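You operate a simulated robot arm through the tools that you are given. There is no shell and no other tool. Be economical: measure what you need, move in short steps, check, and stop when the job is done.

The job below is to be done with a simulated two-armed robot. You get a single attempt, and the scene is never put back.

Task
Switch the filter box off first, then free both levers and lift the screen onto the table.

The check looks at the end state, three seconds after you hand in, the way a careful person would. Anything else that was tipped, shoved, dropped, spilled or broken makes it a failure.

Robot
Two 7-joint arms with fingered hands on one trunk, on a base that drives. Base frame: it is fixed to the floor where the robot stands at the start and does not move with it; the origin is under the middle of the robot, x ahead of it, y to its left, z up. Readings come in mm, rad, newtons and seconds.
The left shoulder is at the start at [20, 123, 1262], the right one opposite. With the tool pointing down near the work surface each hand reaches from about 100 to 460 mm from the robot's upright axis, wherever it stands, measured 20 degrees to its own side. Places, roughly: filter box knob [300, 0, 800]; left screen lever [200, 200, 900]; long steel table top [700, -100, 800]; right screen lever [400, 0, 900]. Payload 2.4 kg a hand.
The tool frame of a hand sits at the grasp point between the pads (the TCP): z along the fingers, y along the line on which they close. The tips reach 17 mm beyond it. The gripper opens to 88 mm. The gripper's body begins 47 mm behind the TCP. The gripper is a hand of 3 fingers: y runs from the thumb to the fingers, the wrist lies at [0, 0, -165] in the tool frame.
Orientation is told as [roll, pitch, yaw] about the base's x, y, z axes, in that order, counted from this pose: with the fingers straight down and closing along the base's y, the tool's x points along the base's -x, its y along +y and its z along -z.

Tools
- The arms move only by the tool play_rows. It takes "left_plan", "right_plan" or both (then of equal length, played together; a hand with none holds still); each is one flat list of numbers, 6 for each row, row after row: the shift along the tool's x, y, z in mm, then the turn, a rotation vector about the tool's x, y, z in rad. In form: [dx, dy, dz, rx, ry, rz, dx, dy, dz, rx, ry, rz, ...]. A call has 1 to 20 rows; each row is the pose to reach, as a shift and turn from the pose commanded when the call began, along the tool's axes at that moment. Each row takes 0.2 s and may step no farther than 50 mm and 0.15 rad from the row before; otherwise, the whole call is refused. A pose out of reach is approached as far as the arm can. The call stops where the force on the tool passes 50 N (or 10 N more than at its start, if that is more) or the arm is blocked; 0.2 s more then pass. In this call time passes only in rows, and 0.2 s behind the last. The reply holds the time, the measured pose of the TCP, the force on the tool along the base axes, the opening and the grip force, in the units named above and with some noise, with the torque about the TCP (base axes, N m) and any sound that the robot's microphone picked up.
- Cameras (640 x 400 px; columns grow to the right, rows downward): "scene" is now at [35, 7.4, 1693]; the picture's right is [0.09, -1.00, 0.00], its down [-0.93, -0.09, -0.36] and it looks along [0.36, 0.03, -0.93] (base axes); focal length 252 px, centre (320, 200). "left" rides on the left gripper at [-52, 4, -66] in its tool frame; the picture's right is [-0.08, -1.00, 0.00], its down [0.78, -0.07, -0.62] and it looks along [0.62, -0.05, 0.78] (tool axes); focal length 243 px, centre (320, 200). "right" rides on the right gripper at [52, 4, -66] in its tool frame; the picture's right is [-0.08, 1.00, 0.00], its down [-0.78, -0.07, -0.62] and it looks along [-0.62, -0.05, 0.78] (tool axes); focal length 243 px, centre (320, 200). There is no depth. A picture from a camera that has moved, and an enlarged one, comes with that camera's place and axes in the base frame and with its lens.
- snapshot(camera): a new picture of that camera. The clock stands still meanwhile.
- move_column(by): slides the trunk up (or, below 0, down) by that many mm; the arms and the scene camera ride with it, the base frame stays. It gives what a move gives, with no picture.
- drive_base(legs): drives the robot by 1 to 6 legs, each [ahead, left, turn to the left] in mm, mm and rad, along the robot's own axes; the way and the turn of a leg run together, so that a leg with both is an arc; at most 1500 mm and 3.142 rad a leg. The arms and the cameras ride along, it lands a little off, and it stops where it bumps. It gives what a move gives.
- set_fingers(finger1, finger2, thumb_bend, hand): sets how far each is bent, from 0 (flat) to 100 (curled in); at 30 the hand is open as for a grip, at 70 the pads meet at the TCP. One left out holds its place. A second passes; each finger stops where it meets its share of the squeeze, and holds until it gets a number again. It is the only way to open and close the hand. It gives what a move gives, with no picture; readings hold the bend of each and the force on the fingers (four entries, about 0 where the hand has none), thumb and palm.
- head_to(pan, tilt): turns the head with the scene camera to pan (to the left, within 2.094 rad either way) and tilt (down, from -0.506 to 1.204), counted from straight ahead of the robot. It gives what a move gives.
- close_up(camera, box): a new picture of the part [left, top, right, bottom] of that camera's present view, enlarged. The clock stands still meanwhile.
- finish_job(): hands the job in; it is judged then, once.

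Go step by step. Nothing tells you exact positions but the pictures and the camera data: compare them with the known pose of the tool, close in by small moves and look again before you grip or let go. The budget is 120 turns and 92 pictures, counting those below and the enlarged ones. Unless the task says otherwise, let go and move clear before handing in, and close with one line.

The tools are called as a command line: name --argument value ..., lists and objects as JSON in quotes. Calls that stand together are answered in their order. play_rows: Moves the arms, as the interface text tells. Its arguments: {"type":"object","properties":{"left_plan":{"type":"array"},"right_plan":{"type":"array"}},"required":[]} The other tools are called the same way: move_column (by) slides the trunk up or down; set_fingers (finger1, finger2, thumb_bend, hand) moves the fingers one by one; drive_base (legs) drives the base; head_to (pan, tilt) turns the head that bears the scene camera; snapshot (camera) takes a picture; close_up (camera, box) takes an enlarged picture of a part of a camera's view; finish_job () hands the job in.

At the start:

```text
t: 0.0
left_eef_pos: [318.5, 255.7, 1122.3]
left_orientation: [-0.001, 0.001, 0.0]
left_contact_force: [1.0, 0.2, -0.5]
left_wrist_torque: [0.0, 0.0, 0.01]
left_opening: 87.9
left_finger_force: 0.1
left_shape: jaw
left_bend: [30.0, 30.0, 30.0]
left_finger forces: [0.0, 0.0, 0.0, 0.1, 0.0, 0.0]
right_eef_pos: [314.2, -83.4, 1142.4]
right_orientation: [-0.001, -0.001, -0.001]
right_contact_force: [-0.2, 0.0, -0.4]
right_wrist_torque: [0.01, 0.02, -0.01]
right_opening: 87.9
right_finger_force: 0.1
right_shape: jaw
right_bend: [30.0, 30.0, 30.0]
right_finger forces: [0.0, 0.0, 0.0, 0.0, 0.0, 0.0]
trunk travel left (down, up): [-475.0, 355.0]
robot x, y, heading: [-0.5, 0.1, -0.001]
head pan, tilt: [0.093, 1.201]
```

scene: 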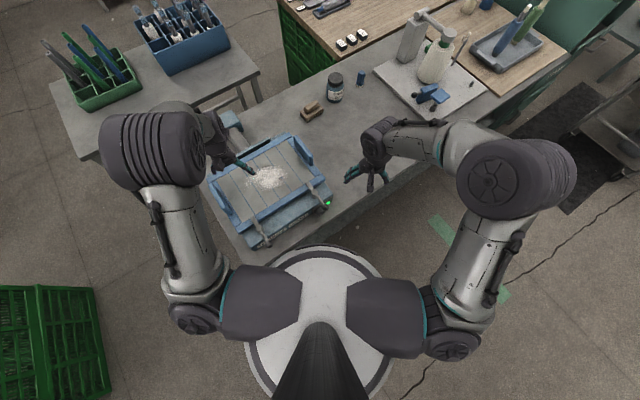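
right: 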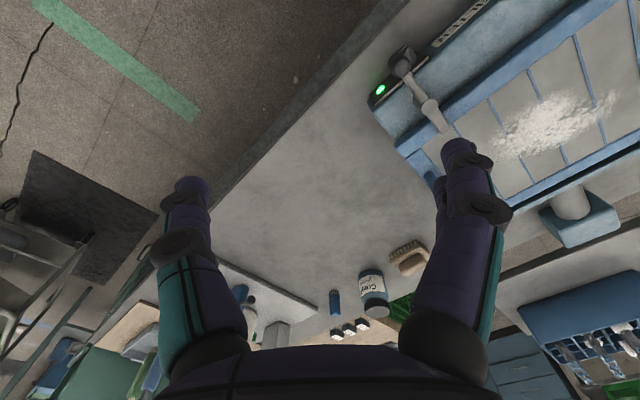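
left: 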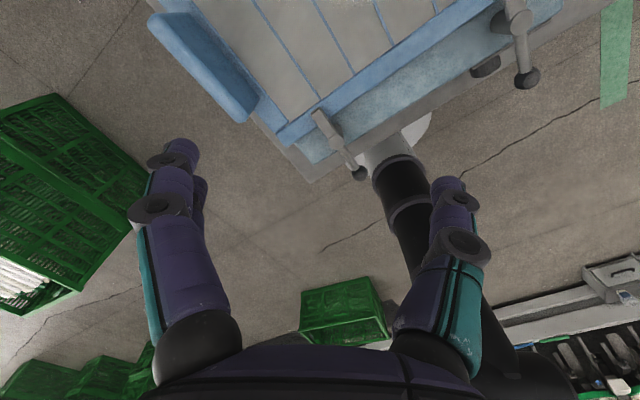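

I see a blue filter box with a slatted screen (powder on it), two levers, and a green lamp near a knob at the near-right corner. I'll take enlarged views first.

close_up --camera "scene" --box '[190, 100, 350, 260]'

close_up --camera "right" --box '[340, 0, 640, 250]'

close_up --camera "left" --box '[140, 0, 600, 200]'

```text
2.50 times, centred on (270, 180) of scene
camera zoom: at [35.0, 7.4, 1693.0], right [0.09, -1.0, 0.0], down [-0.93, -0.09, -0.36], along [0.36, 0.03, -0.93], focal length 629 px, centre (445, 250)
```

zoom: 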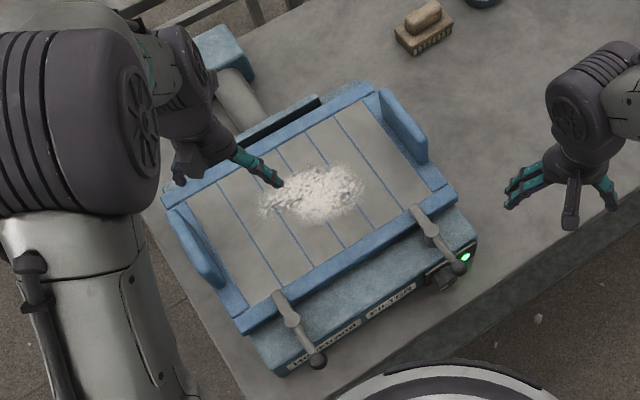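

```text
1.60 times, centred on (490, 125) of right
camera zoom: at [262.9, -78.8, 1208.9], right [0.08, 1.0, 0.0], down [0.78, -0.07, 0.62], along [0.62, -0.05, -0.78], focal length 388 px, centre (48, 320)
```

zoom: 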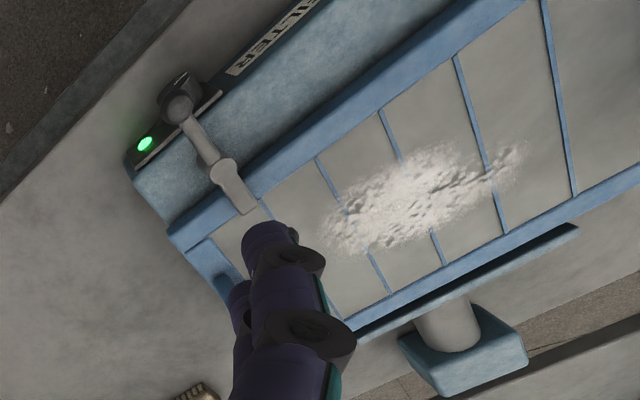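

```text
1.39 times, centred on (370, 100) of left
camera zoom: at [370.9, 261.6, 1188.0], right [0.08, -1.0, 0.0], down [-0.78, -0.07, 0.62], along [-0.62, -0.05, -0.78], focal length 338 px, centre (250, 339)
```

zoom: 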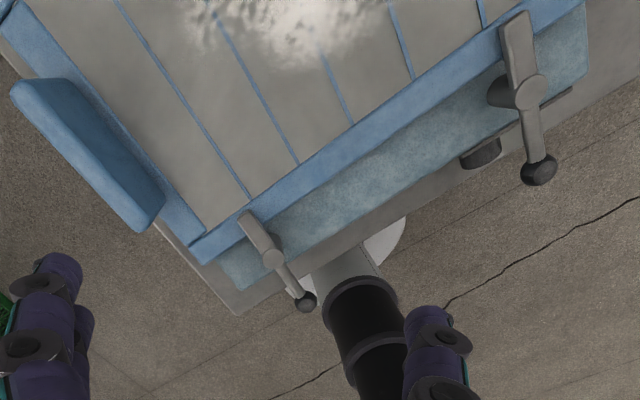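

The box sits obliquely to me: I take the front edge to run along about (0.65, -0.76), with the levers at about (231, 230, 880) and (377, 58, 880). I'll turn to face it squarely and then look again.

drive_base --legs '[[0, 0, 0.71]]'

head_to --pan 0 --tilt 1.0

snapshot --camera "scene"

snapshot --camera "right"

```text
t: 2.3
left_eef_pos: [70.2, 402.6, 1122.1]
left_orientation: [0.0, 0.001, 0.723]
left_contact_force: [0.4, -0.1, -0.2]
left_wrist_torque: [-0.07, -0.01, 0.02]
left_opening: 87.7
left_finger_force: 0.0
left_shape: jaw
left_bend: [30.0, 30.0, 30.0]
left_finger forces: [0.0, 0.0, 0.0, 0.1, 0.0, 0.0]
right_eef_pos: [291.5, 146.6, 1142.6]
right_orientation: [0.001, 0.001, 0.724]
right_contact_force: [0.3, -0.1, -0.5]
right_wrist_torque: [0.01, 0.03, -0.02]
right_opening: 87.5
right_finger_force: 0.0
right_shape: jaw
right_bend: [30.0, 30.0, 30.0]
right_finger forces: [0.0, 0.0, 0.1, 0.0, 0.0, 0.1]
trunk travel left (down, up): [-475.0, 355.0]
robot x, y, heading: [-3.6, 1.7, 0.721]
head pan, tilt: [0.093, 1.201]
```

```text
t: 3.0
left_eef_pos: [69.1, 404.0, 1123.3]
left_orientation: [0.001, -0.001, 0.721]
left_contact_force: [-0.8, 0.1, 0.3]
left_wrist_torque: [-0.02, 0.02, -0.01]
left_opening: 87.6
left_finger_force: 0.1
left_shape: jaw
left_bend: [30.0, 30.0, 30.0]
left_finger forces: [0.0, 0.1, 0.1, 0.0, 0.0, 0.1]
right_eef_pos: [290.5, 146.4, 1143.2]
right_orientation: [0.0, -0.001, 0.725]
right_contact_force: [0.4, -0.4, -0.5]
right_wrist_torque: [0.03, 0.01, 0.02]
right_opening: 87.7
right_finger_force: 0.1
right_shape: jaw
right_bend: [30.0, 30.0, 30.0]
right_finger forces: [0.1, 0.0, 0.1, 0.0, 0.0, 0.0]
trunk travel left (down, up): [-475.0, 355.0]
robot x, y, heading: [-0.3, 0.1, 0.724]
head pan, tilt: [0.0, 1.0]
```

```text
85 pictures are left
camera scene: at [36.4, 35.4, 1705.6], right [0.66, -0.75, 0.0], down [-0.63, -0.56, -0.54], along [0.4, 0.36, -0.84], focal length 252 px, centre (320, 200)
```

scene: 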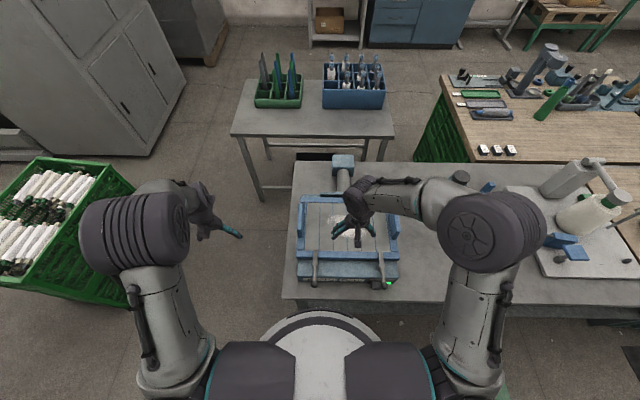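

```text
84 pictures are left
camera right: at [249.2, 114.7, 1208.9], right [-0.6, 0.8, 0.0], down [0.63, 0.47, 0.62], along [0.5, 0.37, -0.78], focal length 243 px, centre (320, 200)
```

right: 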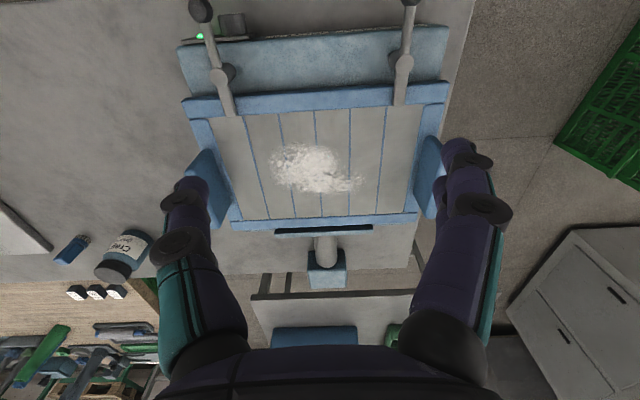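

I am now facing the box squarely, though it lies about 80 mm to my right. Next I'll look at the knob and levers from here.

close_up --camera "scene" --box '[280, 170, 420, 300]'

close_up --camera "right" --box '[160, 0, 300, 90]'

snapshot --camera "left"

```text
3.08 times, centred on (350, 235) of scene
camera zoom: at [36.4, 35.4, 1705.6], right [0.66, -0.75, 0.0], down [-0.63, -0.56, -0.54], along [0.4, 0.36, -0.84], focal length 774 px, centre (228, 92)
```

zoom: 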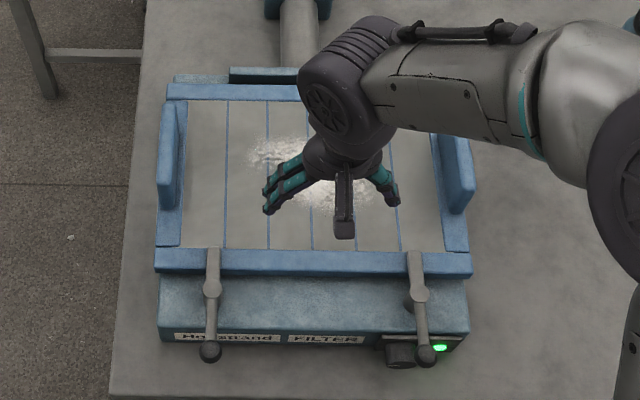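

```text
4.44 times, centred on (230, 45) of right
camera zoom: at [249.2, 114.7, 1208.9], right [-0.6, 0.8, 0.0], down [0.63, 0.47, 0.62], along [0.5, 0.37, -0.78], focal length 1078 px, centre (720, 889)
```

zoom: 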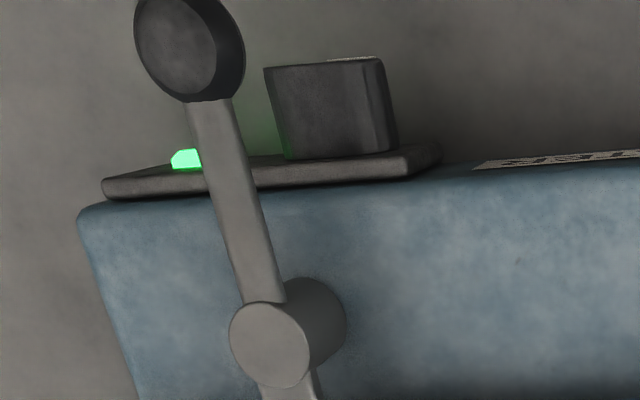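

```text
81 pictures are left
camera left: at [105.5, 442.0, 1188.0], right [0.72, -0.69, 0.0], down [-0.54, -0.57, 0.62], along [-0.43, -0.45, -0.78], focal length 243 px, centre (320, 200)
```

left: 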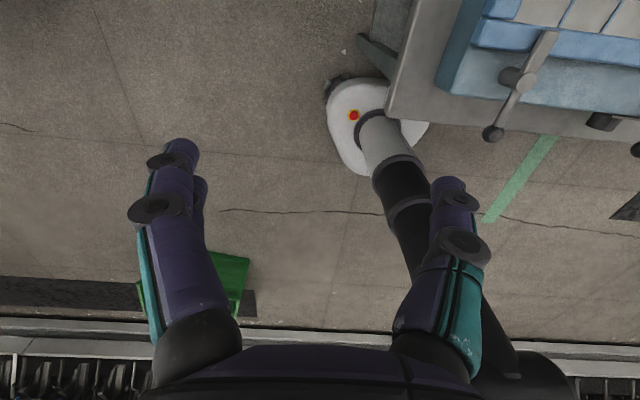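

The knob is a round cylinder on the front face at about base (328, 35, 822), with the right lever's ball about 60 mm above it. I'll back off and shift right so the left hand can come at the knob horizontally with its camera above, and lower the trunk for reach.

drive_base --legs '[[-200, 0, 0], [0, -290, 0]]'

move_column --by -200

snapshot --camera "scene"

```text
t: 6.3
left_eef_pos: [110.7, 52.9, 1122.0]
left_orientation: [0.0, 0.0, 0.733]
left_contact_force: [0.1, -0.1, 0.6]
left_wrist_torque: [-0.01, 0.0, 0.01]
left_opening: 88.0
left_finger_force: 0.1
left_shape: jaw
left_bend: [30.0, 30.0, 30.0]
left_finger forces: [0.0, 0.1, 0.1, 0.1, 0.0, 0.0]
right_eef_pos: [333.8, -203.4, 1143.4]
right_orientation: [0.001, 0.001, 0.733]
right_contact_force: [0.3, -0.1, -0.5]
right_wrist_torque: [-0.03, 0.02, 0.05]
right_opening: 88.1
right_finger_force: 0.2
right_shape: jaw
right_bend: [30.0, 30.0, 30.0]
right_finger forces: [0.0, 0.0, 0.0, 0.0, 0.0, 0.1]
trunk travel left (down, up): [-475.0, 355.0]
robot x, y, heading: [37.9, -352.6, 0.732]
head pan, tilt: [0.0, 1.0]
```

```text
t: 8.4
left_eef_pos: [110.0, 53.4, 924.1]
left_orientation: [0.001, -0.001, 0.733]
left_contact_force: [-0.3, -0.6, -0.2]
left_wrist_torque: [0.02, 0.01, 0.0]
left_opening: 87.7
left_finger_force: 0.0
left_shape: jaw
left_bend: [30.0, 30.0, 30.0]
left_finger forces: [0.1, 0.0, 0.0, 0.0, 0.1, 0.1]
right_eef_pos: [333.9, -202.7, 942.3]
right_orientation: [-0.001, 0.0, 0.733]
right_contact_force: [-0.4, 0.2, 0.2]
right_wrist_torque: [-0.01, -0.03, 0.0]
right_opening: 87.7
right_finger_force: 0.0
right_shape: jaw
right_bend: [30.0, 30.0, 30.0]
right_finger forces: [0.0, 0.0, 0.1, 0.0, 0.0, 0.0]
trunk travel left (down, up): [-275.0, 555.0]
robot x, y, heading: [44.3, -350.1, 0.733]
head pan, tilt: [0.0, 1.0]
```

```text
80 pictures are left
camera scene: at [79.9, -315.0, 1505.7], right [0.67, -0.74, 0.0], down [-0.63, -0.56, -0.54], along [0.4, 0.36, -0.84], focal length 252 px, centre (320, 200)
```

scene: 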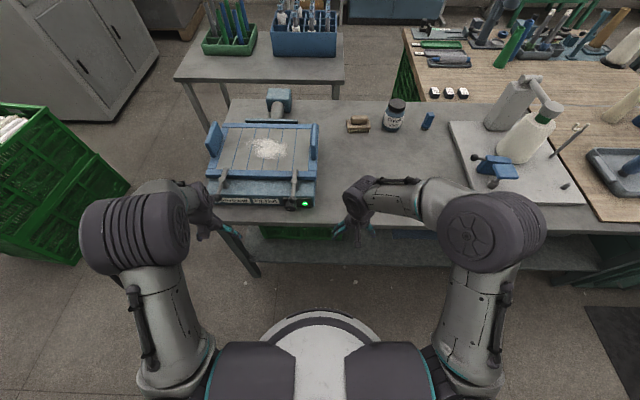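

The front face is now visible. I'll enlarge the knob.

close_up --camera "scene" --box '[280, 180, 330, 215]'

close_up --camera "scene" --box '[200, 110, 330, 215]'

```text
11.43 times, centred on (305, 198) of scene
camera zoom: at [79.9, -315.0, 1505.7], right [0.67, -0.74, 0.0], down [-0.63, -0.56, -0.54], along [0.4, 0.36, -0.84], focal length 2875 px, centre (491, 229)
```

zoom: 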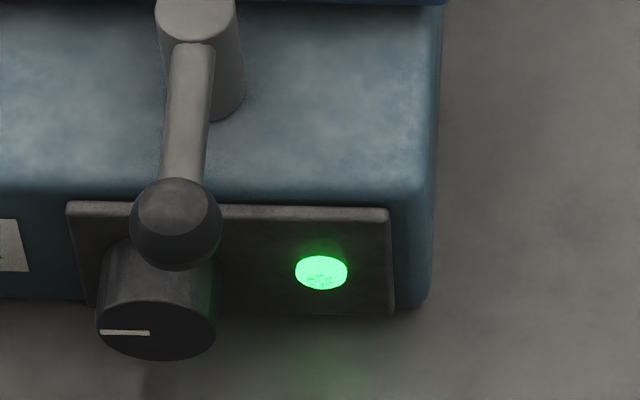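

```text
3.81 times, centred on (265, 162) of scene
camera zoom: at [79.9, -315.0, 1505.7], right [0.67, -0.74, 0.0], down [-0.63, -0.56, -0.54], along [0.4, 0.36, -0.84], focal length 958 px, centre (530, 343)
```

zoom: 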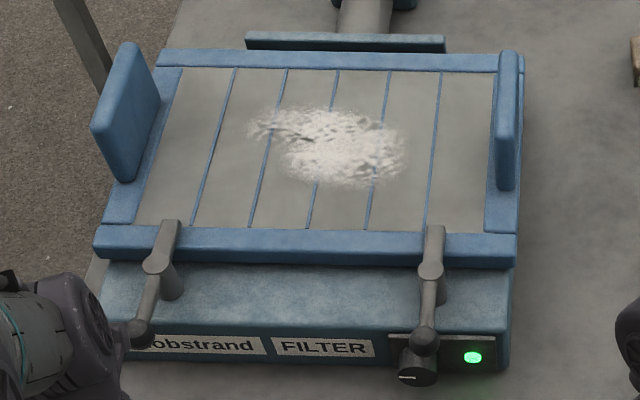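

The knob carries a white pointer that points left, and it is about 32 mm across at n≈262, z≈816. I'll swing the left hand to point forward in front of the knob, still short of the table edge.

play_rows --left_plan '[-6, -14, 10, 0, -0.143, 0, -13, -29, 19, 0, -0.286, 0, -19, -44, 29, 0, -0.428, 0, -25, -58, 39, 0, -0.571, 0, -32, -73, 49, 0, -0.714, 0, -38, -87, 58, 0, -0.857, 0, -45, -102, 68, 0, -1.0, 0, -51, -116, 78, 0, -1.142, 0, -57, -131, 88, 0, -1.285, 0, -64, -145, 97, 0, -1.428, 0, -70, -160, 107, 0, -1.571, 0]'

snapshot --camera "left"

snapshot --camera "scene"

```text
t: 10.8
left_eef_pos: [268.6, -19.9, 814.8]
left_orientation: [-3.047, -1.569, -2.507]
left_contact_force: [0.6, 0.4, -0.3]
left_wrist_torque: [0.04, 0.0, 0.01]
left_opening: 88.0
left_finger_force: 0.0
left_shape: jaw
left_bend: [30.0, 30.0, 30.0]
left_finger forces: [0.0, 0.1, 0.0, 0.1, 0.0, 0.0]
right_eef_pos: [332.9, -201.3, 941.9]
right_orientation: [0.0, 0.0, 0.733]
right_contact_force: [-0.2, -0.4, -0.2]
right_wrist_torque: [-0.01, 0.02, 0.02]
right_opening: 87.7
right_finger_force: 0.1
right_shape: jaw
right_bend: [30.0, 30.0, 30.0]
right_finger forces: [0.0, 0.0, 0.0, 0.0, 0.0, 0.0]
trunk travel left (down, up): [-275.0, 555.0]
robot x, y, heading: [43.2, -350.2, 0.731]
head pan, tilt: [0.0, 1.0]
```

```text
77 pictures are left
camera left: at [216.0, -59.7, 866.2], right [0.67, -0.74, 0.09], down [-0.42, -0.46, -0.78], along [0.62, 0.49, -0.62], focal length 243 px, centre (320, 200)
```

left: 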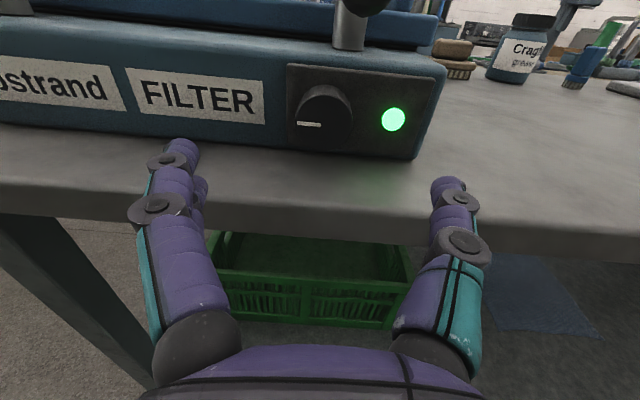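

```text
76 pictures are left
camera scene: at [80.1, -315.1, 1505.6], right [0.67, -0.74, 0.0], down [-0.63, -0.56, -0.54], along [0.4, 0.36, -0.84], focal length 252 px, centre (320, 200)
```

scene: 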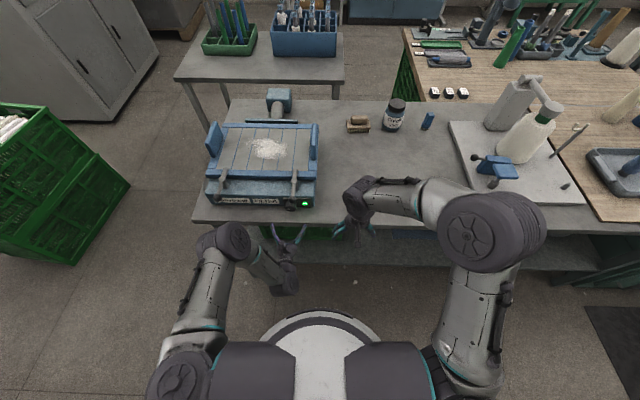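

Clear view: the knob face is at about n 260, e 195, z 813, lined up with the hand, and the table top is at z≈778. I'm moving in 72 mm so the fingertips straddle the knob.

play_rows --left_plan '[0, 0, 24, 0, 0, 0, 1, 0, 48, 0, 0, 0, 1, 0, 60, 0, 0, 0, 1, 0, 72, 0, 0, 0]'

snapshot --camera "left"

close_up --camera "scene" --box '[250, 170, 350, 240]'

```text
t: 11.8
left_eef_pos: [322.7, 29.1, 815.6]
left_orientation: [-0.621, -1.569, 1.352]
left_contact_force: [-0.5, 0.5, 1.1]
left_wrist_torque: [0.03, 0.02, 0.02]
left_opening: 87.9
left_finger_force: 0.0
left_shape: jaw
left_bend: [30.0, 30.0, 30.0]
left_finger forces: [0.1, 0.0, 0.0, 0.0, 0.0, 0.0]
right_eef_pos: [334.4, -201.7, 942.9]
right_orientation: [0.0, 0.001, 0.733]
right_contact_force: [0.1, 0.3, 0.1]
right_wrist_torque: [0.02, -0.01, 0.01]
right_opening: 87.9
right_finger_force: 0.0
right_shape: jaw
right_bend: [30.0, 30.0, 30.0]
right_finger forces: [0.1, 0.0, 0.0, 0.1, 0.0, 0.0]
trunk travel left (down, up): [-275.0, 555.0]
robot x, y, heading: [43.9, -352.9, 0.736]
head pan, tilt: [0.0, 1.0]
```

```text
75 pictures are left
camera left: at [270.1, -11.4, 865.7], right [0.67, -0.74, 0.09], down [-0.42, -0.47, -0.78], along [0.62, 0.48, -0.62], focal length 243 px, centre (320, 200)
```

left: 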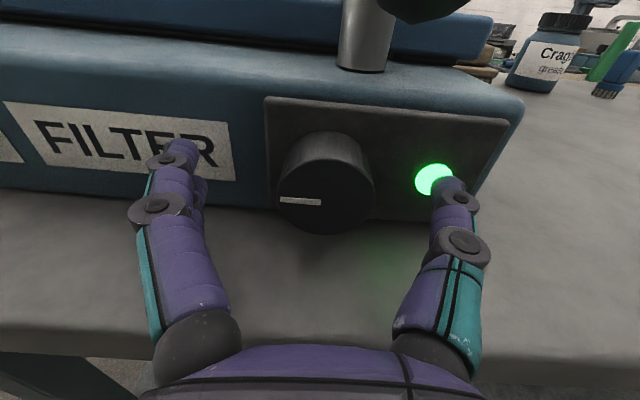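

```text
5.71 times, centred on (300, 205) of scene
camera zoom: at [80.0, -315.0, 1505.6], right [0.67, -0.74, 0.0], down [-0.63, -0.56, -0.54], along [0.4, 0.36, -0.84], focal length 1438 px, centre (434, 171)
```

zoom: 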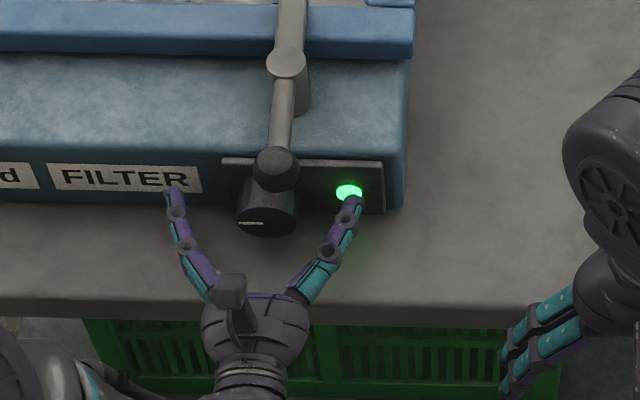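

The hand is centred on the knob and nothing is touching. I'll go 4 mm deeper, then close on it.

play_rows --left_plan '[0, 0, 4, 0, 0, 0]'

set_fingers --hand "left" --finger1 70 --finger2 70 --thumb_bend 70

snapshot --camera "left"

```text
t: 12.2
left_eef_pos: [325.6, 31.1, 813.6]
left_orientation: [-0.43, -1.572, 1.166]
left_contact_force: [-1.9, -0.2, 0.9]
left_wrist_torque: [0.01, 0.04, -0.11]
left_opening: 88.2
left_finger_force: 0.1
left_shape: jaw
left_bend: [30.0, 30.0, 30.0]
left_finger forces: [0.0, 0.1, 0.1, 0.0, 1.9, 0.0]
right_eef_pos: [333.1, -202.6, 942.5]
right_orientation: [-0.001, -0.001, 0.733]
right_contact_force: [0.0, 0.1, 0.2]
right_wrist_torque: [-0.02, 0.0, 0.0]
right_opening: 87.8
right_finger_force: 0.1
right_shape: jaw
right_bend: [30.0, 30.0, 30.0]
right_finger forces: [0.0, 0.0, 0.0, 0.1, 0.1, 0.1]
trunk travel left (down, up): [-275.0, 555.0]
robot x, y, heading: [45.9, -349.6, 0.733]
head pan, tilt: [0.0, 1.0]
```

```text
t: 13.2
left_eef_pos: [323.5, 31.8, 813.8]
left_orientation: [-0.692, -1.57, 1.426]
left_contact_force: [-19.5, -5.6, -3.3]
left_wrist_torque: [-0.04, 0.06, -0.13]
left_opening: 49.3
left_finger_force: 16.7
left_shape: fingers
left_bend: [60.0, 60.0, 41.0]
left_finger forces: [11.9, 11.9, 0.0, 0.0, 9.7, 0.0]
right_eef_pos: [331.3, -202.8, 943.2]
right_orientation: [-0.001, 0.0, 0.734]
right_contact_force: [0.1, 0.0, -0.5]
right_wrist_torque: [-0.02, 0.01, -0.01]
right_opening: 88.0
right_finger_force: 0.1
right_shape: jaw
right_bend: [30.0, 30.0, 30.0]
right_finger forces: [0.1, 0.0, 0.0, 0.1, 0.0, 0.0]
trunk travel left (down, up): [-275.0, 555.0]
robot x, y, heading: [44.5, -351.5, 0.733]
head pan, tilt: [0.0, 1.0]
```

```text
73 pictures are left
camera left: at [271.0, -8.5, 865.8], right [0.67, -0.74, 0.09], down [-0.42, -0.47, -0.78], along [0.62, 0.48, -0.62], focal length 243 px, centre (320, 200)
```

left: 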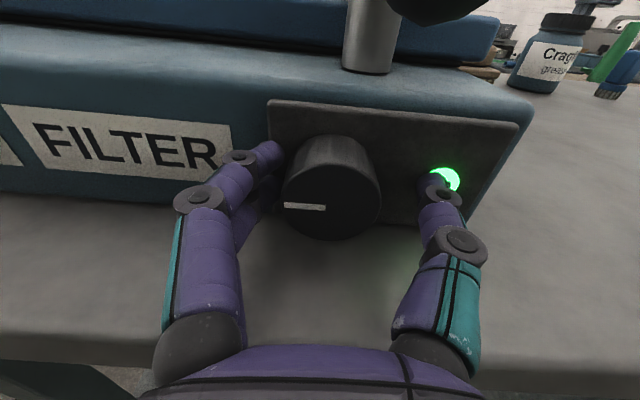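

The thumb tip ran into the lamp's bezel instead of reaching the knob. I'll open, back off, pre-shape the fingers narrower and come in again.

set_fingers --hand "left" --finger1 35 --finger2 35 --thumb_bend 33

play_rows --left_plan '[0, 0, -15, 0, 0, 0, 0, 0, -32, 0, 0, 0]'

set_fingers --hand "left" --finger1 49 --finger2 49 --thumb_bend 49

snapshot --camera "left"

```text
t: 14.2
left_eef_pos: [324.1, 31.4, 815.4]
left_orientation: [-3.035, -1.569, -2.514]
left_contact_force: [-3.0, -2.1, 1.6]
left_wrist_torque: [-0.05, -0.07, -0.2]
left_opening: 78.2
left_finger_force: 2.4
left_shape: fingers
left_bend: [35.0, 35.0, 32.0]
left_finger forces: [0.0, 0.0, 0.0, 0.1, 4.2, 0.0]
right_eef_pos: [333.8, -202.8, 942.3]
right_orientation: [0.0, 0.0, 0.733]
right_contact_force: [1.1, 0.2, -0.9]
right_wrist_torque: [-0.01, 0.01, 0.03]
right_opening: 88.0
right_finger_force: 0.0
right_shape: jaw
right_bend: [30.0, 30.0, 30.0]
right_finger forces: [0.1, 0.0, 0.0, 0.0, 0.1, 0.1]
trunk travel left (down, up): [-275.0, 555.0]
robot x, y, heading: [46.1, -350.0, 0.729]
head pan, tilt: [0.0, 1.0]
```

```text
t: 14.8
left_eef_pos: [302.6, 9.3, 815.1]
left_orientation: [3.045, -1.571, -2.314]
left_contact_force: [0.0, 0.0, 0.0]
left_wrist_torque: [0.0, 0.04, -0.01]
left_opening: 75.8
left_finger_force: 0.1
left_shape: fingers
left_bend: [35.0, 35.0, 33.0]
left_finger forces: [0.0, 0.0, 0.0, 0.0, 0.0, 0.1]
right_eef_pos: [333.1, -202.1, 943.1]
right_orientation: [0.0, 0.001, 0.732]
right_contact_force: [-0.3, -0.5, 0.1]
right_wrist_torque: [0.0, -0.01, -0.01]
right_opening: 88.0
right_finger_force: 0.1
right_shape: jaw
right_bend: [30.0, 30.0, 30.0]
right_finger forces: [0.1, 0.1, 0.0, 0.1, 0.0, 0.0]
trunk travel left (down, up): [-275.0, 555.0]
robot x, y, heading: [42.6, -351.6, 0.731]
head pan, tilt: [0.0, 1.0]
```

```text
t: 15.8
left_eef_pos: [301.5, 11.3, 816.2]
left_orientation: [-0.985, -1.572, 1.718]
left_contact_force: [0.2, -0.4, 0.4]
left_wrist_torque: [0.03, 0.0, -0.02]
left_opening: 42.7
left_finger_force: 0.0
left_shape: fingers
left_bend: [49.0, 49.0, 49.0]
left_finger forces: [0.0, 0.0, 0.0, 0.0, 0.0, 0.1]
right_eef_pos: [333.0, -202.5, 942.7]
right_orientation: [-0.001, 0.001, 0.731]
right_contact_force: [-0.1, -0.1, -0.1]
right_wrist_torque: [-0.04, -0.02, 0.02]
right_opening: 88.1
right_finger_force: 0.2
right_shape: jaw
right_bend: [30.0, 30.0, 30.0]
right_finger forces: [0.0, 0.1, 0.1, 0.0, 0.1, 0.0]
trunk travel left (down, up): [-275.0, 555.0]
robot x, y, heading: [45.7, -348.1, 0.733]
head pan, tilt: [0.0, 1.0]
```

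```text
72 pictures are left
camera left: at [249.8, -29.7, 866.4], right [0.67, -0.74, 0.08], down [-0.42, -0.46, -0.78], along [0.62, 0.48, -0.62], focal length 243 px, centre (320, 200)
```

left: 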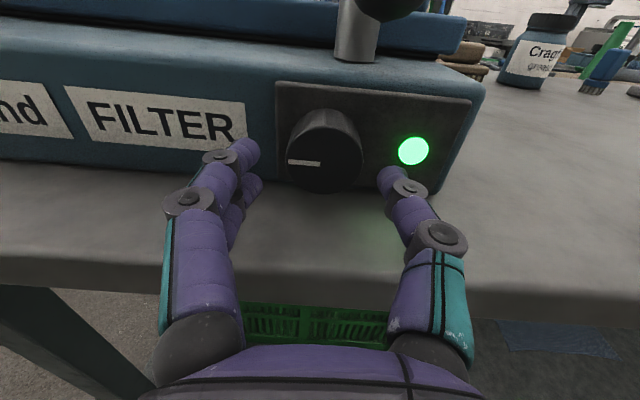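

Fingers are now 43 mm apart, a bit wider than the knob and inside the lamp. I'm advancing 27 mm and closing.

play_rows --left_plan '[0, -1, 14, 0, 0, 0, 1, -1, 27, 0, 0, 0]'

set_fingers --hand "left" --finger1 65 --finger2 65 --thumb_bend 65

snapshot --camera "left"

```text
t: 16.4
left_eef_pos: [322.3, 27.0, 813.0]
left_orientation: [-0.747, -1.571, 1.478]
left_contact_force: [-2.5, -2.6, -0.7]
left_wrist_torque: [0.0, 0.03, -0.09]
left_opening: 42.8
left_finger_force: 1.2
left_shape: fingers
left_bend: [49.0, 49.0, 49.0]
left_finger forces: [0.0, 0.0, 0.0, 0.0, 2.9, 0.1]
right_eef_pos: [332.8, -201.2, 943.1]
right_orientation: [0.0, -0.001, 0.731]
right_contact_force: [-0.4, -0.3, 0.2]
right_wrist_torque: [0.0, -0.01, -0.01]
right_opening: 87.7
right_finger_force: 0.1
right_shape: jaw
right_bend: [30.0, 30.0, 30.0]
right_finger forces: [0.0, 0.0, 0.1, 0.1, 0.0, 0.1]
trunk travel left (down, up): [-275.0, 555.0]
robot x, y, heading: [43.6, -352.8, 0.729]
head pan, tilt: [0.0, 1.0]
```

```text
t: 17.4
left_eef_pos: [322.8, 26.4, 814.1]
left_orientation: [0.87, -1.572, -0.138]
left_contact_force: [0.3, -2.0, -0.2]
left_wrist_torque: [0.01, 0.02, -0.07]
left_opening: 25.6
left_finger_force: 6.0
left_shape: fingers
left_bend: [59.0, 59.0, 59.0]
left_finger forces: [2.4, 2.4, 0.1, 0.0, 6.8, 0.0]
right_eef_pos: [334.0, -201.9, 942.7]
right_orientation: [0.0, 0.001, 0.735]
right_contact_force: [0.2, -1.4, 0.6]
right_wrist_torque: [0.0, -0.02, 0.04]
right_opening: 87.7
right_finger_force: 0.1
right_shape: jaw
right_bend: [30.0, 30.0, 30.0]
right_finger forces: [0.0, 0.0, 0.0, 0.0, 0.1, 0.1]
trunk travel left (down, up): [-275.0, 555.0]
robot x, y, heading: [41.8, -353.6, 0.727]
head pan, tilt: [0.0, 1.0]
```

```text
71 pictures are left
camera left: at [270.1, -12.8, 865.4], right [0.67, -0.74, 0.08], down [-0.42, -0.46, -0.78], along [0.62, 0.48, -0.62], focal length 243 px, centre (320, 200)
```

left: 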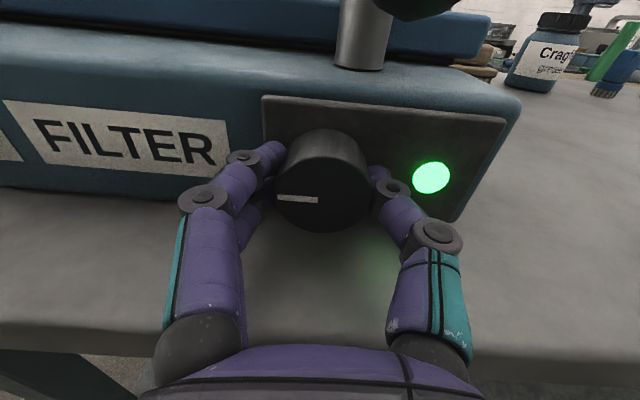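

The knob is now held between thumb and fingers. I'll firm the grip and try a clockwise turn.

set_fingers --hand "left" --finger1 72 --finger2 72 --thumb_bend 72

play_rows --left_plan '[0, 0, 0, 0, 0, 0.1, 0, 0, 0, 0, 0, 0.2, 0, 0, 0, 0, 0, 0.3, 0, 0, 0, 0, 0, 0.4, 0, 0, 0, 0, 0, 0.5]'

snapshot --camera "left"

```text
t: 18.4
left_eef_pos: [322.6, 26.9, 812.9]
left_orientation: [0.209, -1.571, 0.52]
left_contact_force: [2.2, 0.4, 0.1]
left_wrist_torque: [-0.01, 0.03, -0.01]
left_opening: 24.3
left_finger_force: 11.0
left_shape: fingers
left_bend: [62.0, 62.0, 61.0]
left_finger forces: [5.7, 5.8, 0.1, 0.0, 11.0, 0.1]
right_eef_pos: [334.6, -201.9, 942.4]
right_orientation: [0.0, 0.001, 0.732]
right_contact_force: [-0.8, 0.0, -0.7]
right_wrist_torque: [-0.01, -0.06, 0.0]
right_opening: 88.0
right_finger_force: 0.1
right_shape: jaw
right_bend: [30.0, 30.0, 30.0]
right_finger forces: [0.0, 0.0, 0.1, 0.0, 0.0, 0.0]
trunk travel left (down, up): [-275.0, 555.0]
robot x, y, heading: [45.2, -350.8, 0.734]
head pan, tilt: [0.0, 1.0]
```

```text
t: 19.6
left_eef_pos: [323.1, 27.4, 812.8]
left_orientation: [1.568, -1.069, -0.831]
left_contact_force: [-1.9, 1.5, -7.7]
left_wrist_torque: [-0.32, -0.14, -0.01]
left_opening: 24.8
left_finger_force: 15.0
left_shape: fingers
left_bend: [62.0, 64.0, 62.0]
left_finger forces: [5.1, 12.1, 0.0, 0.0, 12.2, 0.0]
right_eef_pos: [333.0, -201.5, 941.5]
right_orientation: [-0.001, 0.002, 0.734]
right_contact_force: [0.3, -0.8, 0.5]
right_wrist_torque: [-0.02, 0.01, -0.02]
right_opening: 87.9
right_finger_force: 0.1
right_shape: jaw
right_bend: [30.0, 30.0, 30.0]
right_finger forces: [0.1, 0.1, 0.0, 0.0, 0.0, 0.0]
trunk travel left (down, up): [-275.0, 555.0]
robot x, y, heading: [44.4, -352.9, 0.729]
head pan, tilt: [0.0, 1.0]
```

```text
70 pictures are left
camera left: at [287.1, -30.7, 860.2], right [0.61, -0.68, -0.4], down [-0.68, -0.18, -0.71], along [0.41, 0.71, -0.57], focal length 243 px, centre (320, 200)
```

left: 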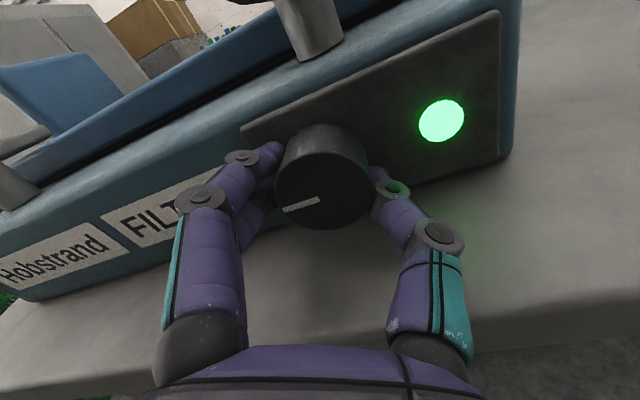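

The knob resisted clockwise: the hand turned 28° but the pointer only about 10°. I'll turn counter-clockwise instead and watch the lamp.

play_rows --left_plan '[0, 0, 0, 0, 0, -0.14, 0, 0, 0, 0, 0, -0.28, 0, 0, 0, 0, 0, -0.42, 0, 0, 0, 0, 0, -0.56, 0, 0, 0, 0, 0, -0.7, 0, 0, 0, 0, 0, -0.84, 0, 0, 0, 0, 0, -0.98]'

snapshot --camera "left"

```text
t: 21.2
left_eef_pos: [323.5, 26.9, 813.5]
left_orientation: [-1.566, -1.09, 2.298]
left_contact_force: [2.7, -6.8, -15.4]
left_wrist_torque: [-0.12, 0.17, -0.12]
left_opening: 24.5
left_finger_force: 14.9
left_shape: fingers
left_bend: [63.0, 64.0, 63.0]
left_finger forces: [5.8, 9.6, 0.0, 0.0, 13.5, 0.1]
right_eef_pos: [334.4, -202.0, 942.8]
right_orientation: [0.003, 0.0, 0.734]
right_contact_force: [-0.2, -0.3, -0.8]
right_wrist_torque: [0.02, 0.0, -0.02]
right_opening: 87.8
right_finger_force: 0.1
right_shape: jaw
right_bend: [30.0, 30.0, 30.0]
right_finger forces: [0.1, 0.0, 0.0, 0.1, 0.0, 0.1]
trunk travel left (down, up): [-275.0, 555.0]
robot x, y, heading: [42.9, -351.4, 0.733]
head pan, tilt: [0.0, 1.0]
```

```text
69 pictures are left
camera left: at [255.3, 4.9, 856.7], right [0.56, -0.63, 0.54], down [-0.18, -0.73, -0.66], along [0.81, 0.27, -0.53], focal length 243 px, centre (320, 200)
```

left: 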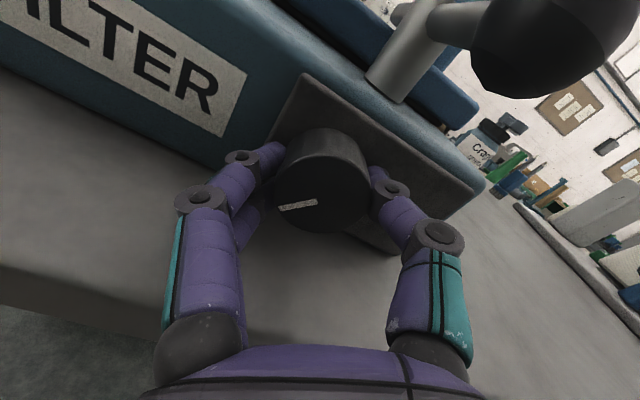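

It follows counter-clockwise. I'll check the lamp with the scene camera.

close_up --camera "scene" --box '[270, 175, 340, 225]'

```text
8.00 times, centred on (305, 200) of scene
camera zoom: at [81.3, -314.8, 1505.5], right [0.67, -0.74, 0.0], down [-0.63, -0.56, -0.54], along [0.4, 0.36, -0.84], focal length 2012 px, centre (440, 200)
```

zoom: 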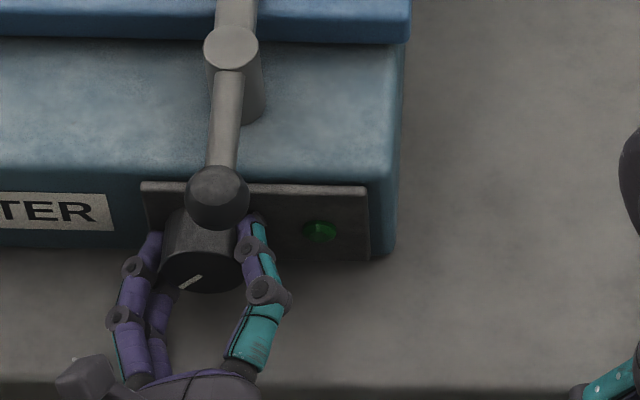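

The lamp is out, with the pointer near 8 o'clock. To be sure it is fully off I'll ratchet once: release, turn the hand back, regrip and turn further.

set_fingers --hand "left" --finger1 50 --finger2 50 --thumb_bend 50

close_up --camera "scene" --box '[270, 175, 340, 225]'

play_rows --left_plan '[0, 0, 0, 0, 0, 0.14, 0, 0, 0, 0, 0, 0.28, 0, 0, 0, 0, 0, 0.42, 0, 0, 0, 0, 0, 0.56, 0, 0, 0, 0, 0, 0.7]'

set_fingers --hand "left" --finger1 72 --finger2 72 --thumb_bend 72

play_rows --left_plan '[0, 0, 0, 0, 0, -0.14, 0, 0, 0, 0, 0, -0.28, 0, 0, 0, 0, 0, -0.42, 0, 0, 0, 0, 0, -0.56, 0, 0, 0, 0, 0, -0.7]'

close_up --camera "scene" --box '[270, 175, 340, 225]'

```text
t: 22.2
left_eef_pos: [321.0, 25.9, 812.9]
left_orientation: [-1.575, -1.09, 2.304]
left_contact_force: [-9.0, -5.0, 2.8]
left_wrist_torque: [0.05, -0.17, -0.2]
left_opening: 37.5
left_finger_force: 4.8
left_shape: fingers
left_bend: [50.0, 50.0, 52.0]
left_finger forces: [0.2, 0.0, 0.0, 0.1, 9.6, 0.0]
right_eef_pos: [332.9, -203.5, 943.5]
right_orientation: [0.001, 0.002, 0.733]
right_contact_force: [0.2, 0.1, 0.9]
right_wrist_torque: [-0.01, -0.02, -0.03]
right_opening: 88.0
right_finger_force: 0.0
right_shape: jaw
right_bend: [30.0, 30.0, 30.0]
right_finger forces: [0.1, 0.0, 0.1, 0.0, 0.1, 0.0]
trunk travel left (down, up): [-275.0, 555.0]
robot x, y, heading: [45.6, -347.7, 0.731]
head pan, tilt: [0.0, 1.0]
```

```text
8.00 times, centred on (305, 200) of scene
camera zoom: at [78.6, -315.7, 1505.7], right [0.67, -0.74, 0.0], down [-0.63, -0.56, -0.54], along [0.4, 0.36, -0.84], focal length 2012 px, centre (440, 200)
```

zoom: 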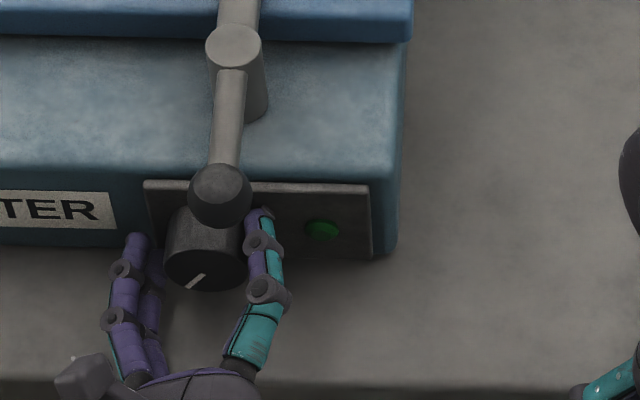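

```text
t: 23.4
left_eef_pos: [321.5, 27.6, 813.7]
left_orientation: [1.572, -1.348, -0.839]
left_contact_force: [-7.2, -5.7, 1.5]
left_wrist_torque: [-0.07, 0.01, -0.24]
left_opening: 40.4
left_finger_force: 4.4
left_shape: fingers
left_bend: [50.0, 50.0, 50.0]
left_finger forces: [0.0, 0.0, 0.0, 0.0, 8.7, 0.0]
right_eef_pos: [333.6, -202.1, 942.1]
right_orientation: [0.001, 0.0, 0.733]
right_contact_force: [0.3, -0.1, -0.4]
right_wrist_torque: [0.02, -0.03, 0.0]
right_opening: 88.1
right_finger_force: 0.0
right_shape: jaw
right_bend: [30.0, 30.0, 30.0]
right_finger forces: [0.1, 0.0, 0.1, 0.1, 0.0, 0.0]
trunk travel left (down, up): [-275.0, 555.0]
robot x, y, heading: [43.9, -353.6, 0.734]
head pan, tilt: [0.0, 1.0]
```

```text
t: 24.4
left_eef_pos: [322.3, 28.1, 813.0]
left_orientation: [1.572, -1.351, -0.84]
left_contact_force: [-0.5, -0.4, -0.4]
left_wrist_torque: [-0.04, 0.05, -0.09]
left_opening: 24.6
left_finger_force: 12.3
left_shape: fingers
left_bend: [61.0, 62.0, 62.0]
left_finger forces: [5.8, 5.2, 0.1, 0.1, 13.1, 0.0]
right_eef_pos: [333.2, -201.8, 942.5]
right_orientation: [0.0, 0.0, 0.733]
right_contact_force: [0.0, 0.3, 0.5]
right_wrist_torque: [0.0, -0.01, -0.01]
right_opening: 88.1
right_finger_force: 0.0
right_shape: jaw
right_bend: [30.0, 30.0, 30.0]
right_finger forces: [0.0, 0.0, 0.0, 0.0, 0.0, 0.0]
trunk travel left (down, up): [-275.0, 555.0]
robot x, y, heading: [43.7, -348.7, 0.735]
head pan, tilt: [0.0, 1.0]
```

```text
t: 25.6
left_eef_pos: [323.3, 27.8, 813.1]
left_orientation: [-1.57, -1.09, 2.302]
left_contact_force: [0.1, -4.3, -5.4]
left_wrist_torque: [0.13, 0.17, -0.15]
left_opening: 24.1
left_finger_force: 13.3
left_shape: fingers
left_bend: [63.0, 63.0, 62.0]
left_finger forces: [5.7, 5.6, 0.0, 0.1, 15.2, 0.1]
right_eef_pos: [333.3, -201.8, 942.8]
right_orientation: [0.0, -0.001, 0.732]
right_contact_force: [-0.6, 0.5, -0.5]
right_wrist_torque: [-0.02, -0.04, 0.0]
right_opening: 87.9
right_finger_force: 0.1
right_shape: jaw
right_bend: [30.0, 30.0, 30.0]
right_finger forces: [0.1, 0.0, 0.1, 0.0, 0.1, 0.0]
trunk travel left (down, up): [-275.0, 555.0]
robot x, y, heading: [46.6, -352.2, 0.733]
head pan, tilt: [0.0, 1.0]
```

```text
8.00 times, centred on (305, 200) of scene
camera zoom: at [80.3, -315.3, 1505.6], right [0.67, -0.74, 0.0], down [-0.63, -0.56, -0.54], along [0.4, 0.36, -0.84], focal length 2012 px, centre (440, 200)
```

zoom: 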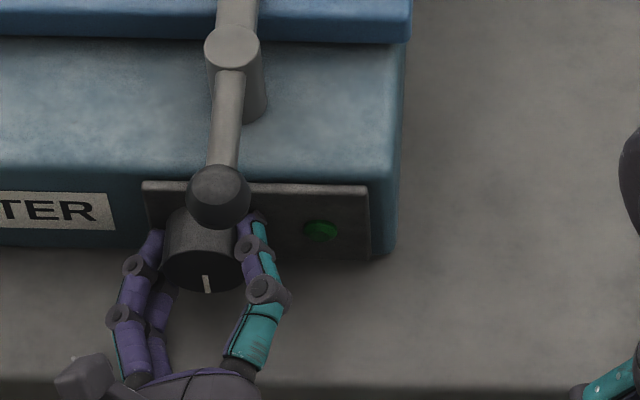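

The pointer is now straight down, a quarter turn from where it started, and the lamp is off. I'll release, back straight out and bring the hand upright.

set_fingers --hand "left" --finger1 49 --finger2 49 --thumb_bend 49

play_rows --left_plan '[0, 0, -20, 0, 0, 0, 0, 0, -40, 0, 0, 0, 0, 0, -70, 0, 0, 0.12, 0, 0, -100, 0, 0, 0.25, 0, 0, -105, 0, 0, 0.38, 0, 0, -105, 0, 0, 0.48]'

snapshot --camera "left"

close_up --camera "scene" --box '[190, 110, 340, 220]'

```text
t: 26.6
left_eef_pos: [321.1, 27.8, 814.0]
left_orientation: [-1.574, -1.092, 2.306]
left_contact_force: [-12.3, -8.6, -1.4]
left_wrist_torque: [0.13, -0.1, -0.31]
left_opening: 37.6
left_finger_force: 7.3
left_shape: fingers
left_bend: [49.0, 49.0, 53.0]
left_finger forces: [0.0, 0.0, 0.1, 0.1, 14.6, 0.0]
right_eef_pos: [332.4, -202.7, 942.9]
right_orientation: [0.0, 0.0, 0.732]
right_contact_force: [-0.2, 0.0, -1.0]
right_wrist_torque: [-0.01, 0.02, 0.0]
right_opening: 87.8
right_finger_force: 0.0
right_shape: jaw
right_bend: [30.0, 30.0, 30.0]
right_finger forces: [0.0, 0.1, 0.1, 0.1, 0.0, 0.0]
trunk travel left (down, up): [-275.0, 555.0]
robot x, y, heading: [42.7, -353.8, 0.731]
head pan, tilt: [0.0, 1.0]
```

```text
t: 28.0
left_eef_pos: [243.5, -43.9, 812.8]
left_orientation: [1.59, -1.569, -0.858]
left_contact_force: [-0.7, 0.4, -0.2]
left_wrist_torque: [0.01, 0.01, 0.02]
left_opening: 41.9
left_finger_force: 0.0
left_shape: fingers
left_bend: [49.0, 49.0, 49.0]
left_finger forces: [0.0, 0.0, 0.0, 0.0, 0.1, 0.0]
right_eef_pos: [332.9, -202.1, 942.0]
right_orientation: [-0.001, 0.0, 0.732]
right_contact_force: [-0.6, -0.3, -0.5]
right_wrist_torque: [0.03, 0.01, -0.01]
right_opening: 87.7
right_finger_force: 0.0
right_shape: jaw
right_bend: [30.0, 30.0, 30.0]
right_finger forces: [0.0, 0.1, 0.0, 0.1, 0.0, 0.0]
trunk travel left (down, up): [-275.0, 555.0]
robot x, y, heading: [46.1, -350.4, 0.733]
head pan, tilt: [0.0, 1.0]
```

```text
65 pictures are left
camera left: at [191.4, -83.5, 864.1], right [0.67, -0.74, 0.08], down [-0.42, -0.46, -0.78], along [0.62, 0.49, -0.62], focal length 243 px, centre (320, 200)
```

left: 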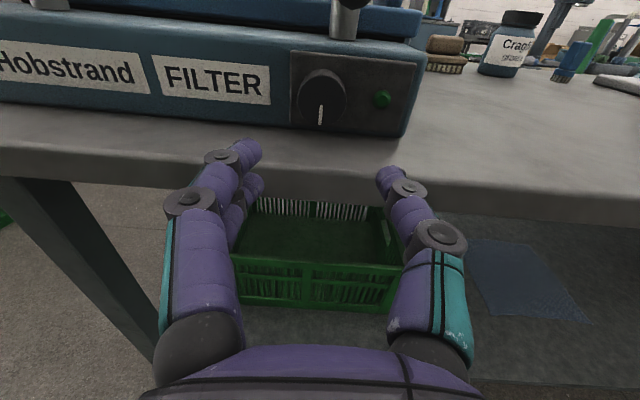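

```text
3.64 times, centred on (265, 165) of scene
camera zoom: at [80.0, -315.0, 1505.6], right [0.67, -0.74, 0.0], down [-0.63, -0.56, -0.54], along [0.4, 0.36, -0.84], focal length 915 px, centre (520, 327)
```

zoom: 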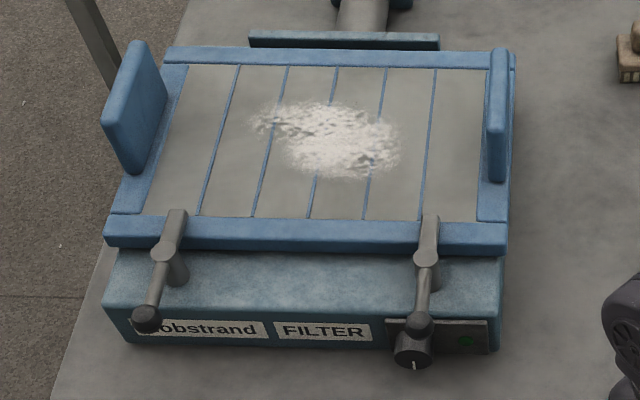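

The filter is off, with the knob down and the lamp dark. Next I'll raise the left hand to tool-down, then bring the robot close and central in front of the box.

play_rows --left_plan '[-12, 6, -3, 0, 0.143, 0, -25, 12, -5, 0, 0.286, 0, -37, 18, -8, 0, 0.428, 0, -50, 24, -10, 0, 0.571, 0, -62, 30, -13, 0, 0.714, 0, -75, 36, -15, 0, 0.857, 0, -87, 42, -18, 0, 1.0, 0, -100, 48, -20, 0, 1.142, 0, -112, 54, -22, 0, 1.285, 0, -125, 60, -24, 0, 1.428, 0, -137, 65, -27, 0, 1.571, 0]'

drive_base --legs '[[0, 195, -0.01], [180, 0, 0]]'

snapshot --camera "scene"

snapshot --camera "right"

snapshot --camera "left"

```text
t: 30.4
left_eef_pos: [180.3, -13.0, 949.9]
left_orientation: [-0.002, 0.0, 0.73]
left_contact_force: [-0.8, -0.5, 0.2]
left_wrist_torque: [-0.01, 0.03, 0.0]
left_opening: 41.8
left_finger_force: 0.0
left_shape: fingers
left_bend: [49.0, 49.0, 49.0]
left_finger forces: [0.0, 0.1, 0.1, 0.1, 0.0, 0.0]
right_eef_pos: [334.0, -202.2, 942.1]
right_orientation: [-0.001, 0.0, 0.734]
right_contact_force: [-0.2, 0.5, 0.7]
right_wrist_torque: [-0.03, 0.04, 0.03]
right_opening: 88.1
right_finger_force: 0.1
right_shape: jaw
right_bend: [30.0, 30.0, 30.0]
right_finger forces: [0.0, 0.1, 0.0, 0.0, 0.0, 0.1]
trunk travel left (down, up): [-275.0, 555.0]
robot x, y, heading: [43.5, -349.6, 0.737]
head pan, tilt: [0.0, 1.0]
```

```text
t: 33.1
left_eef_pos: [194.0, 251.5, 950.8]
left_orientation: [0.001, 0.001, 0.72]
left_contact_force: [0.6, 0.2, -0.4]
left_wrist_torque: [-0.01, 0.0, 0.03]
left_opening: 41.8
left_finger_force: 0.1
left_shape: fingers
left_bend: [49.0, 49.0, 49.0]
left_finger forces: [0.0, 0.0, 0.0, 0.0, 0.1, 0.1]
right_eef_pos: [343.7, 61.2, 942.3]
right_orientation: [-0.001, 0.001, 0.719]
right_contact_force: [-0.4, -0.1, -0.3]
right_wrist_torque: [-0.01, 0.01, -0.04]
right_opening: 87.8
right_finger_force: 0.2
right_shape: jaw
right_bend: [30.0, 30.0, 30.0]
right_finger forces: [0.0, 0.0, 0.1, 0.0, 0.1, 0.0]
trunk travel left (down, up): [-275.0, 555.0]
robot x, y, heading: [50.7, -83.9, 0.719]
head pan, tilt: [0.0, 1.0]
```

```text
63 pictures are left
camera scene: at [89.6, -48.5, 1505.6], right [0.66, -0.75, 0.0], down [-0.63, -0.56, -0.54], along [0.41, 0.36, -0.84], focal length 252 px, centre (320, 200)
```

scene: 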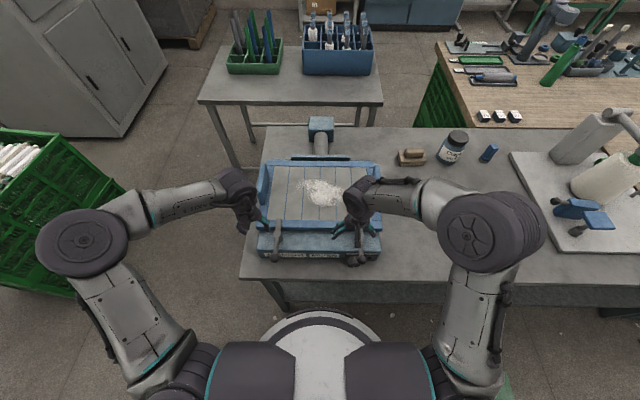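

```text
62 pictures are left
camera right: at [302.3, 30.0, 1008.7], right [-0.59, 0.8, 0.0], down [0.63, 0.47, 0.62], along [0.5, 0.37, -0.78], focal length 243 px, centre (320, 200)
```

right: 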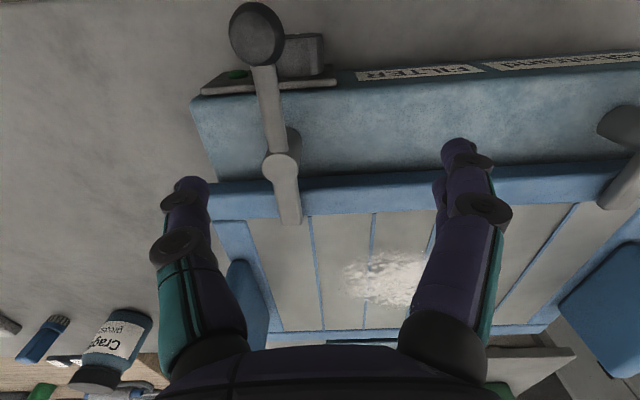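

```text
61 pictures are left
camera left: at [229.5, 290.8, 1015.9], right [0.72, -0.69, 0.0], down [-0.54, -0.56, 0.62], along [-0.43, -0.45, -0.78], focal length 243 px, centre (320, 200)
```

left: 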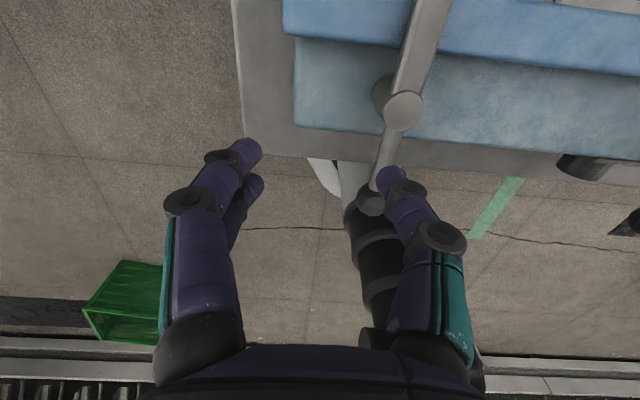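

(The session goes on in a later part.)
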